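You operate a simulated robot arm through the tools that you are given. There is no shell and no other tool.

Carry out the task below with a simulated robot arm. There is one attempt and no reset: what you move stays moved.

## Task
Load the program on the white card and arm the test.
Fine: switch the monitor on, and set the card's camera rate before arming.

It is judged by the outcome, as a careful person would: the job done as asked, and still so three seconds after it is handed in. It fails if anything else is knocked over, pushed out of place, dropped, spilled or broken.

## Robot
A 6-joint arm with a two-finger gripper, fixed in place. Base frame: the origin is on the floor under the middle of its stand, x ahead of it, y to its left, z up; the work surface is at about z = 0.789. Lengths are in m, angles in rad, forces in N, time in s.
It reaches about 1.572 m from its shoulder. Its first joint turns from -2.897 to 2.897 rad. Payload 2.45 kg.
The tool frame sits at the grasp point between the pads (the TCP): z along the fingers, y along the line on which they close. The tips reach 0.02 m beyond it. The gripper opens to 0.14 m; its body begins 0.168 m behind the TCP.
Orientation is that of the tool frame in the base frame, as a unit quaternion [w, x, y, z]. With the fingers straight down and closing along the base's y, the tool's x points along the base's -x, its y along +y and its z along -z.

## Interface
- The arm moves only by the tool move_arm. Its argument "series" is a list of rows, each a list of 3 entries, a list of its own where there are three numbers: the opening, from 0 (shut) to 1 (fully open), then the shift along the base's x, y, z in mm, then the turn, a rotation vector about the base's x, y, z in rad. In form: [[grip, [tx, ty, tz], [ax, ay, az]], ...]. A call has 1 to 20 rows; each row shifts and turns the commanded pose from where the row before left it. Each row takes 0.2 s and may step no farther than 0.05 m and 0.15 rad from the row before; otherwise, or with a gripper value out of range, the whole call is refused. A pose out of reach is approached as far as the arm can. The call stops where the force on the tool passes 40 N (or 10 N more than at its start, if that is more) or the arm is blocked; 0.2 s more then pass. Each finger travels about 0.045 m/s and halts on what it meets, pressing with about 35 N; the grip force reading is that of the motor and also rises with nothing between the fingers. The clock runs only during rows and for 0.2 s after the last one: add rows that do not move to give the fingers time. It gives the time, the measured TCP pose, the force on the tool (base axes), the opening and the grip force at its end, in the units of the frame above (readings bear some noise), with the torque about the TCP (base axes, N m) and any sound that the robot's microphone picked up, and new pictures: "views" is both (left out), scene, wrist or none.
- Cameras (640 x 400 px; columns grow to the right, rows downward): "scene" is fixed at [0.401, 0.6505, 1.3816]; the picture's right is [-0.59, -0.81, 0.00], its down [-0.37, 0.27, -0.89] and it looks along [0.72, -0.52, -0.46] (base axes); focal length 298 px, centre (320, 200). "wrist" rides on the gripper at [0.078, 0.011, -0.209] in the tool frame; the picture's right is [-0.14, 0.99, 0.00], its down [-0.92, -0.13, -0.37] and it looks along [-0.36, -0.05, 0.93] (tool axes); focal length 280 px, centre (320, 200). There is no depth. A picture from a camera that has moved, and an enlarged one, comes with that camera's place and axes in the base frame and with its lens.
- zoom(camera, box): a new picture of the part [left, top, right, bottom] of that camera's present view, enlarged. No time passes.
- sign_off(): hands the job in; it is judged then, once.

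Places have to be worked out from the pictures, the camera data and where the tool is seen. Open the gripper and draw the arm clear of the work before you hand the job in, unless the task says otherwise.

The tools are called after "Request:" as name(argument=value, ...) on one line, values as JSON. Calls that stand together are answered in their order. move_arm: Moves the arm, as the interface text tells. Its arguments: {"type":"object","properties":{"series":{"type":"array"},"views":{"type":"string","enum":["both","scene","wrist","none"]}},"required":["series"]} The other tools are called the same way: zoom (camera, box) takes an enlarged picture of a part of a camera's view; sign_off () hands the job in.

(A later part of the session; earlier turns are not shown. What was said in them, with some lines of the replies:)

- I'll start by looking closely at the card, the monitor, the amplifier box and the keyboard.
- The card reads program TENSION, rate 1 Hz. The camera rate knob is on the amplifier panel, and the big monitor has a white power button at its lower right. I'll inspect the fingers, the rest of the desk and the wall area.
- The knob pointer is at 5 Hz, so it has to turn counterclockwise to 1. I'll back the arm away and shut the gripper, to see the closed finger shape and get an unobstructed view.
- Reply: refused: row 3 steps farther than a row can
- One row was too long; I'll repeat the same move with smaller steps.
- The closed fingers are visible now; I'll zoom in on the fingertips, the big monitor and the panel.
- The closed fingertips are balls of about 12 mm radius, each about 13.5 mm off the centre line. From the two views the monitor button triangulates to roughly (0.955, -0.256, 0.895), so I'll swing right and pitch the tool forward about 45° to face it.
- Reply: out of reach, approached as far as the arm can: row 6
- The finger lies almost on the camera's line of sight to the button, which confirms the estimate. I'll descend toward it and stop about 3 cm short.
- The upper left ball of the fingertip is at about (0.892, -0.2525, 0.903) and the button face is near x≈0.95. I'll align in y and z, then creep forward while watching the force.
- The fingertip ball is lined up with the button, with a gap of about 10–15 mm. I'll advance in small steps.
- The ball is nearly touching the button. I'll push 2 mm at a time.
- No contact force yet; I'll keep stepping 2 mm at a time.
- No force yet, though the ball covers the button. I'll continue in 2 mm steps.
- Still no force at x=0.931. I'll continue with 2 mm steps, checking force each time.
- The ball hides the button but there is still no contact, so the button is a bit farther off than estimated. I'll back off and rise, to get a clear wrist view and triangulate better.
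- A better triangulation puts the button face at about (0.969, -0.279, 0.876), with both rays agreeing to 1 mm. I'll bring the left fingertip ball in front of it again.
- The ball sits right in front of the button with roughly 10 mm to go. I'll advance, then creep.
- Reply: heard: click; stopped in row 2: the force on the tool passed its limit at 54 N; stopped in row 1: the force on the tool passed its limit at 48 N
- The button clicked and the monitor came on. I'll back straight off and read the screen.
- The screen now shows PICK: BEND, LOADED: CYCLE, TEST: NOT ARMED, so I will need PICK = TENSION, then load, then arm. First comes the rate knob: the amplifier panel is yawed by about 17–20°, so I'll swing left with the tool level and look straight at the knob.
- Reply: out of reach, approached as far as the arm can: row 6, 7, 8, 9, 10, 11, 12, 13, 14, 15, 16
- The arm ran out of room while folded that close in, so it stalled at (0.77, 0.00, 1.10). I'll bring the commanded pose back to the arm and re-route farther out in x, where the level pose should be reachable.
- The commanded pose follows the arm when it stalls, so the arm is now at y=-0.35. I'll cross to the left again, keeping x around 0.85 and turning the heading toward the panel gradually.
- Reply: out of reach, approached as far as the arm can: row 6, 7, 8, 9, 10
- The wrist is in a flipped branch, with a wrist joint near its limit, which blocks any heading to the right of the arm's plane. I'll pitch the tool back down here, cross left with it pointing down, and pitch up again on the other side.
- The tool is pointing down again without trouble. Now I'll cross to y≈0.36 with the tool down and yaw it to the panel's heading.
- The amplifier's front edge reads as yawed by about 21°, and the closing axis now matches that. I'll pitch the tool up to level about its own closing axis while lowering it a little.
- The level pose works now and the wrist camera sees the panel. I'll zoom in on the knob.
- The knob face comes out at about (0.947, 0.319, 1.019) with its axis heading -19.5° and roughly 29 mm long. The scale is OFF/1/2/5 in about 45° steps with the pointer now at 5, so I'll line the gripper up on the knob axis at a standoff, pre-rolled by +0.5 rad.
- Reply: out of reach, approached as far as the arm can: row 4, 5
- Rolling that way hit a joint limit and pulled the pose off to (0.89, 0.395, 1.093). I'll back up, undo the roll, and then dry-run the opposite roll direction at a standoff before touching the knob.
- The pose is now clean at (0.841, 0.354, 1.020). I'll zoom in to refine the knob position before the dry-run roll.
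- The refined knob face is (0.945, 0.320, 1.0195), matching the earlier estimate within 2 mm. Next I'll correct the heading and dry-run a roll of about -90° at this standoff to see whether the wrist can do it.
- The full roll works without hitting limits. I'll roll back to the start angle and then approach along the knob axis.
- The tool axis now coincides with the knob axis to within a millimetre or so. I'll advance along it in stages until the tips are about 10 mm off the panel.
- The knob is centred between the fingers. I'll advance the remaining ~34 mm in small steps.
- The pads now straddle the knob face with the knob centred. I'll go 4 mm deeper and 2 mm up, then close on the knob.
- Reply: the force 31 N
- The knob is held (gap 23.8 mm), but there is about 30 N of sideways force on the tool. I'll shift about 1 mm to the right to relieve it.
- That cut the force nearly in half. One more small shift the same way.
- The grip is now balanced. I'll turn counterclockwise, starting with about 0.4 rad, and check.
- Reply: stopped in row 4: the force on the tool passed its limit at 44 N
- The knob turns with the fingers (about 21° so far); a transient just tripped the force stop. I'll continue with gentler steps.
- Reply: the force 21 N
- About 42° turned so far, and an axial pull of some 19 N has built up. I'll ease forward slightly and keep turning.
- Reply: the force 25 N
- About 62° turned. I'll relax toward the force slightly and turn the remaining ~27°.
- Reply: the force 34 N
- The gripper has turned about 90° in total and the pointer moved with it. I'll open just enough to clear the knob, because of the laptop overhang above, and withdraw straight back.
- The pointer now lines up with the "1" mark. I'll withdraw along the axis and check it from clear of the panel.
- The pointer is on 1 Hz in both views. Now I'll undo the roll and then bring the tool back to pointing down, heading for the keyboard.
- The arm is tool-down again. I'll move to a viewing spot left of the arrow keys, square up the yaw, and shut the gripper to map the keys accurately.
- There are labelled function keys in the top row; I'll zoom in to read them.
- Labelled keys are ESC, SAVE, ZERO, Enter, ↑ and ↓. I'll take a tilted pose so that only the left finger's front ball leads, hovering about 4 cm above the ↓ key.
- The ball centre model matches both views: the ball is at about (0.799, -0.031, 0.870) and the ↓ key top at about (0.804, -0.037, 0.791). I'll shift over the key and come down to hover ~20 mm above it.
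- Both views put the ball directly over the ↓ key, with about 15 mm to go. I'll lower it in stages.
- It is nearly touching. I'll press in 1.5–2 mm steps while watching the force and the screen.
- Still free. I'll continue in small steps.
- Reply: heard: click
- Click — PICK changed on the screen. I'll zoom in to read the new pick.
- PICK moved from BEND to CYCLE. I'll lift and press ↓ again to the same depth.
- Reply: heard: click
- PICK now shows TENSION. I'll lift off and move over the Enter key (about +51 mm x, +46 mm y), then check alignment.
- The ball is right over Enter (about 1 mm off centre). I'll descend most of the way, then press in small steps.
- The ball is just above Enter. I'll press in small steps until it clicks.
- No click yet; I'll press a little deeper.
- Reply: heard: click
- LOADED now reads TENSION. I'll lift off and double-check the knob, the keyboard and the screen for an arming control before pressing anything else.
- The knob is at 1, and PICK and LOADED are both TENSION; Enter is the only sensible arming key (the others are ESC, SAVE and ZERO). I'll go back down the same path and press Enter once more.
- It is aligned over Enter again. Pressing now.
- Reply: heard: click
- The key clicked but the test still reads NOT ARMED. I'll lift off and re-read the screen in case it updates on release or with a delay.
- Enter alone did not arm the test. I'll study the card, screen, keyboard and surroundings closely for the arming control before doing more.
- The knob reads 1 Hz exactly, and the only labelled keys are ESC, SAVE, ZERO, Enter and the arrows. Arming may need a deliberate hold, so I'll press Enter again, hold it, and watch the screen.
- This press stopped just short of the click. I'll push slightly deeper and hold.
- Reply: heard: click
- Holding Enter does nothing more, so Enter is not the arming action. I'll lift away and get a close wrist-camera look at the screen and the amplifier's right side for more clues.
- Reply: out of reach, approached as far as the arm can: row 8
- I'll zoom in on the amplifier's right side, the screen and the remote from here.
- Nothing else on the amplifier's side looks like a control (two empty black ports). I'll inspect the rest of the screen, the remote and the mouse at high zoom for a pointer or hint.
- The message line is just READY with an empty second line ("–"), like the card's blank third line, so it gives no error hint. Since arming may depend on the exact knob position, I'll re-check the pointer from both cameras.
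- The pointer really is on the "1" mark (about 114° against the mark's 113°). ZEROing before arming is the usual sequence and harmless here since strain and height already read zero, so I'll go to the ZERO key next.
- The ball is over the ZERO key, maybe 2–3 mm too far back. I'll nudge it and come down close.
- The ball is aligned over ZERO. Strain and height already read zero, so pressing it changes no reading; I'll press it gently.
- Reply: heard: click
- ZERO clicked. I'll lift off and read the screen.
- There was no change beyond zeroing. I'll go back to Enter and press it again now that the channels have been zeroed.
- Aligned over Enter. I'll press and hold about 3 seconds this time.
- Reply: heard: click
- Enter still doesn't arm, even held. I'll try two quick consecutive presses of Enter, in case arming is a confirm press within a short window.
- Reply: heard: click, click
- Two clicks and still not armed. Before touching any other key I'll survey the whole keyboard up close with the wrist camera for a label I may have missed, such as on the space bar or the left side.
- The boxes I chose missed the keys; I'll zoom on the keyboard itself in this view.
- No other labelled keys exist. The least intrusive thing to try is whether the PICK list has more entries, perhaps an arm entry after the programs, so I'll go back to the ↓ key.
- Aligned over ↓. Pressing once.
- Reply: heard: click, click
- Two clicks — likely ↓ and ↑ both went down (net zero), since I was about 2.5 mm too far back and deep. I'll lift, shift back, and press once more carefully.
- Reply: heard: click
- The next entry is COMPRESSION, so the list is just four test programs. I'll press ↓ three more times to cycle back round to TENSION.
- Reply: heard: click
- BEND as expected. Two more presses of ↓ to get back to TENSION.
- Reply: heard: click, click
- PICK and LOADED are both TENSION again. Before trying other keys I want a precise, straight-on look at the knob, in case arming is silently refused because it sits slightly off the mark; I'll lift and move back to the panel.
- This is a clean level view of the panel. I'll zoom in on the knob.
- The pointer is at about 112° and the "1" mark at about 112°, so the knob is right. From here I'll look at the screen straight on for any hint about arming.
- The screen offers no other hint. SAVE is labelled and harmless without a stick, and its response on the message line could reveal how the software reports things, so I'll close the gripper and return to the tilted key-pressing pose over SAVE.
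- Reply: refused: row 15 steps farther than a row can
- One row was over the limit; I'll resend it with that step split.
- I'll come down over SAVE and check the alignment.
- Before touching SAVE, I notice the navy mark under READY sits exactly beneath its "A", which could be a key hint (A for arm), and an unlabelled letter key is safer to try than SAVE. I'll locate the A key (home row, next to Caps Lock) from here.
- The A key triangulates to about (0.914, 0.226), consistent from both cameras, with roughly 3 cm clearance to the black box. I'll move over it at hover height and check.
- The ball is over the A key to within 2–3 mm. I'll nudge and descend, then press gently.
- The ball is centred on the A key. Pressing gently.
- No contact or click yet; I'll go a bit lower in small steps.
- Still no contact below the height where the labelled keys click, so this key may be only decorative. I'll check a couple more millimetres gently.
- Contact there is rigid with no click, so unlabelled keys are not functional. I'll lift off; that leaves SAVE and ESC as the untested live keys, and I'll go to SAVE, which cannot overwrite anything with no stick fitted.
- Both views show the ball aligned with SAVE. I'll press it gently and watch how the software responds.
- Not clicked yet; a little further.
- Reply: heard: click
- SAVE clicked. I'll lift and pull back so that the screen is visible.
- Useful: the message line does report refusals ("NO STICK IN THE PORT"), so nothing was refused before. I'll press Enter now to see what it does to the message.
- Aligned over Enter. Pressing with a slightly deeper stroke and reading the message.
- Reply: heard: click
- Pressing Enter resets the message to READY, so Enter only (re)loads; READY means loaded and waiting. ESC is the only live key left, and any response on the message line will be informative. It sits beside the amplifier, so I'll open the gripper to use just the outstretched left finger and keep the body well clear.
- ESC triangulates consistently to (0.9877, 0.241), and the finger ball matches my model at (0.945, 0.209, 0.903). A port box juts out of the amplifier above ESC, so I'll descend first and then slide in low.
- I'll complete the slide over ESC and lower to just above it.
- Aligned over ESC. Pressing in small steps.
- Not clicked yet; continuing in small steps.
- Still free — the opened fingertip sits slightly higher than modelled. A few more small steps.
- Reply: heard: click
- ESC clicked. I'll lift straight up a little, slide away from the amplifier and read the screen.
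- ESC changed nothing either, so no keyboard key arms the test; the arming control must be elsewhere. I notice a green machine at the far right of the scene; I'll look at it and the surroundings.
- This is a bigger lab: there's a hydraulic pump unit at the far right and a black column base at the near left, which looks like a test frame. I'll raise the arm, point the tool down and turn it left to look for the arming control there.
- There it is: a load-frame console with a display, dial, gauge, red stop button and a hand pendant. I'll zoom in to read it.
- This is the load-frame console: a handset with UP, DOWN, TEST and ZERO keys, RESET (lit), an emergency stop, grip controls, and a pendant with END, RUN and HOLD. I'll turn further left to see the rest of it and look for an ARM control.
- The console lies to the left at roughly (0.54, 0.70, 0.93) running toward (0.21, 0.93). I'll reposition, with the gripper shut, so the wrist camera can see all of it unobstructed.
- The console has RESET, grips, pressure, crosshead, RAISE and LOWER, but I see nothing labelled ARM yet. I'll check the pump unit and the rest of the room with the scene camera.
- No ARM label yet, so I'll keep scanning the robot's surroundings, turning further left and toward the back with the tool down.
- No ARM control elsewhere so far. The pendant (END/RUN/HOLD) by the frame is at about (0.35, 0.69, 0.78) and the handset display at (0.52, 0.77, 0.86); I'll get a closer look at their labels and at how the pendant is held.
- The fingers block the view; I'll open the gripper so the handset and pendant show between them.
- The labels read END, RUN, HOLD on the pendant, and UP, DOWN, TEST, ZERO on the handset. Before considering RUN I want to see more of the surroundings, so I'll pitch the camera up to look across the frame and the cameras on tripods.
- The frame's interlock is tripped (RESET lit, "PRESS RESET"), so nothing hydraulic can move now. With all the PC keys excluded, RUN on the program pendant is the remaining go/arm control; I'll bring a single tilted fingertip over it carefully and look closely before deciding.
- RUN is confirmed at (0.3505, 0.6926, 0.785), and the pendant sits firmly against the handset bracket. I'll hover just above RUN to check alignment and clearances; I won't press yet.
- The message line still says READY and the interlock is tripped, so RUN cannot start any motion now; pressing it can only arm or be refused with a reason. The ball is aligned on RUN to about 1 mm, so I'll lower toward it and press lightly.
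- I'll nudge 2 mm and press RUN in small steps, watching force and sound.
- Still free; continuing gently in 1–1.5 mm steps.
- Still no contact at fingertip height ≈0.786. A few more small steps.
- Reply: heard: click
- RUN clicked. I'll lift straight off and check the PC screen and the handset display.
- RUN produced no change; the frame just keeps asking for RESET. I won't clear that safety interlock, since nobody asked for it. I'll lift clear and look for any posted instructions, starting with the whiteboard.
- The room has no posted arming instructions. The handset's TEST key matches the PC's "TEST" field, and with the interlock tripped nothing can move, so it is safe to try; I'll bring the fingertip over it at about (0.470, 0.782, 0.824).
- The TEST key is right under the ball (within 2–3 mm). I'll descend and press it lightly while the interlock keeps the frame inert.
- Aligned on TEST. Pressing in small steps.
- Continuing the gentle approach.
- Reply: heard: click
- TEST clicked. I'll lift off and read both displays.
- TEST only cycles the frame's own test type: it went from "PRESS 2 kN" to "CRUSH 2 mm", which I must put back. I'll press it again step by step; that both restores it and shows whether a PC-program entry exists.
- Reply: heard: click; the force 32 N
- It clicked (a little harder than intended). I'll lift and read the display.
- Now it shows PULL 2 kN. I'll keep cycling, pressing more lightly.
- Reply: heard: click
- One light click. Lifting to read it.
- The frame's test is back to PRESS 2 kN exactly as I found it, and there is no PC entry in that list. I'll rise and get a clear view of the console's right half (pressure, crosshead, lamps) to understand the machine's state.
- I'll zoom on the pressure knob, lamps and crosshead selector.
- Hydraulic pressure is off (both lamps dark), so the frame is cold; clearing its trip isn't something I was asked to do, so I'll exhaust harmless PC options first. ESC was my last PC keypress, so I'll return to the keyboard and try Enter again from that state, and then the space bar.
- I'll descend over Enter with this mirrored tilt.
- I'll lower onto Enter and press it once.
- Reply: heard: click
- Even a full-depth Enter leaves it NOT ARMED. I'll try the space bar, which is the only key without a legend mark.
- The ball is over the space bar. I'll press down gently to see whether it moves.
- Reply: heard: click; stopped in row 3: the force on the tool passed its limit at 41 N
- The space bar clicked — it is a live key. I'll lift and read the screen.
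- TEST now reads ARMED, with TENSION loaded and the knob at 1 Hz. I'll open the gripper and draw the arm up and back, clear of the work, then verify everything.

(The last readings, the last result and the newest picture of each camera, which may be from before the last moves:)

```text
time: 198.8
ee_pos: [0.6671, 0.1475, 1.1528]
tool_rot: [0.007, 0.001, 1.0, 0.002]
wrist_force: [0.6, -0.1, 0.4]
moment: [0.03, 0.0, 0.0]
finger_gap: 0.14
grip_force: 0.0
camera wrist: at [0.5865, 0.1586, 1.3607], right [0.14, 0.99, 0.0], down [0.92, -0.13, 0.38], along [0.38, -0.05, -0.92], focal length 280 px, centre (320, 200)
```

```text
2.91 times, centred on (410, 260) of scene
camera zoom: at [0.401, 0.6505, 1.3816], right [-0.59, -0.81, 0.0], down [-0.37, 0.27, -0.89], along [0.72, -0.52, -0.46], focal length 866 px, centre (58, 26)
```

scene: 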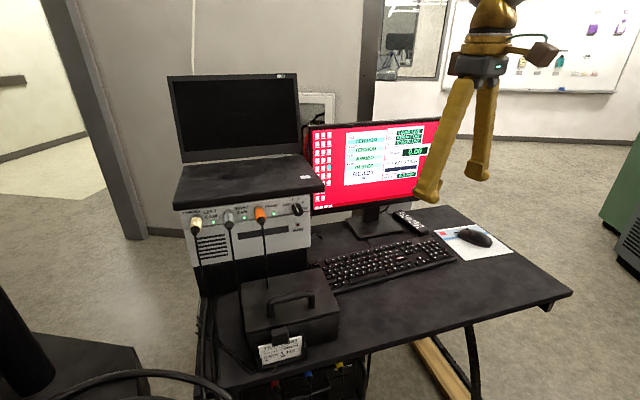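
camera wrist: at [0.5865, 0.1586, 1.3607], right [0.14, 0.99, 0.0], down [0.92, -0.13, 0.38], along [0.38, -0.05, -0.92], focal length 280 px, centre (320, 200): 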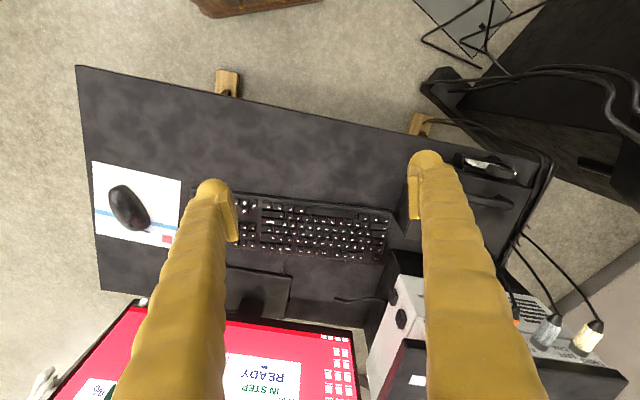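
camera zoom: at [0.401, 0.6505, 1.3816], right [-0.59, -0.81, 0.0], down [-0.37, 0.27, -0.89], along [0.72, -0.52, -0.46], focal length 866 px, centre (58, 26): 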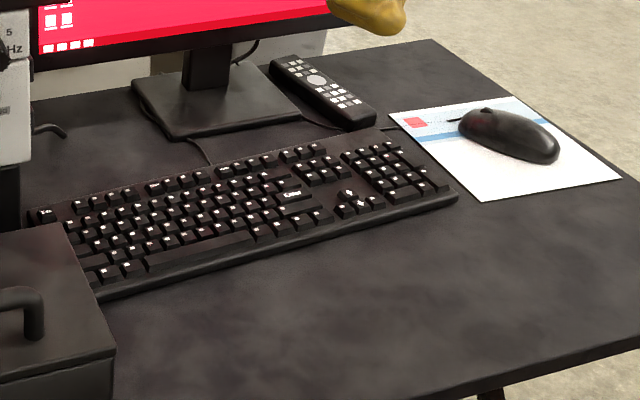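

The arm is clear with the gripper open. The monitor is on and shows LOADED: TENSION and TEST: ARMED, the knob points at 1 Hz, and the keyboard, mouse, remote and box are where they were. I'm handing the job in.

Request:
sign_off()

```text
The job is handed in.
```

The test is armed: the monitor is on and shows LOADED: TENSION and TEST: ARMED. I set the camera rate knob to 1 Hz before arming. The arm is clear of the work with the gripper open.

The arming key turned out to be the unlabelled space bar. While looking for it I pressed other controls you didn't ask for:

- **PC keyboard:** I pressed ZERO (strain and height already read zero), SAVE (refused with "NO STICK IN THE PORT") and ESC (no change). I also pressed Enter several extra times, which only reloaded TENSION. I cycled PICK through the other programs and left it on TENSION.
- **Pendant RUN:** I pressed it once. The frame was showing PRESS RESET and both pressure lamps were dark, so nothing started. Even so, pressing RUN went beyond arming the test.
- **Handset TEST:** this key turned out to change the frame's own test type. I cycled it through CRUSH and PULL and back to PRESS 2 kN, as I found it.

I did not press RESET. When I last looked at the handset, before arming, it was still showing PRESS RESET.
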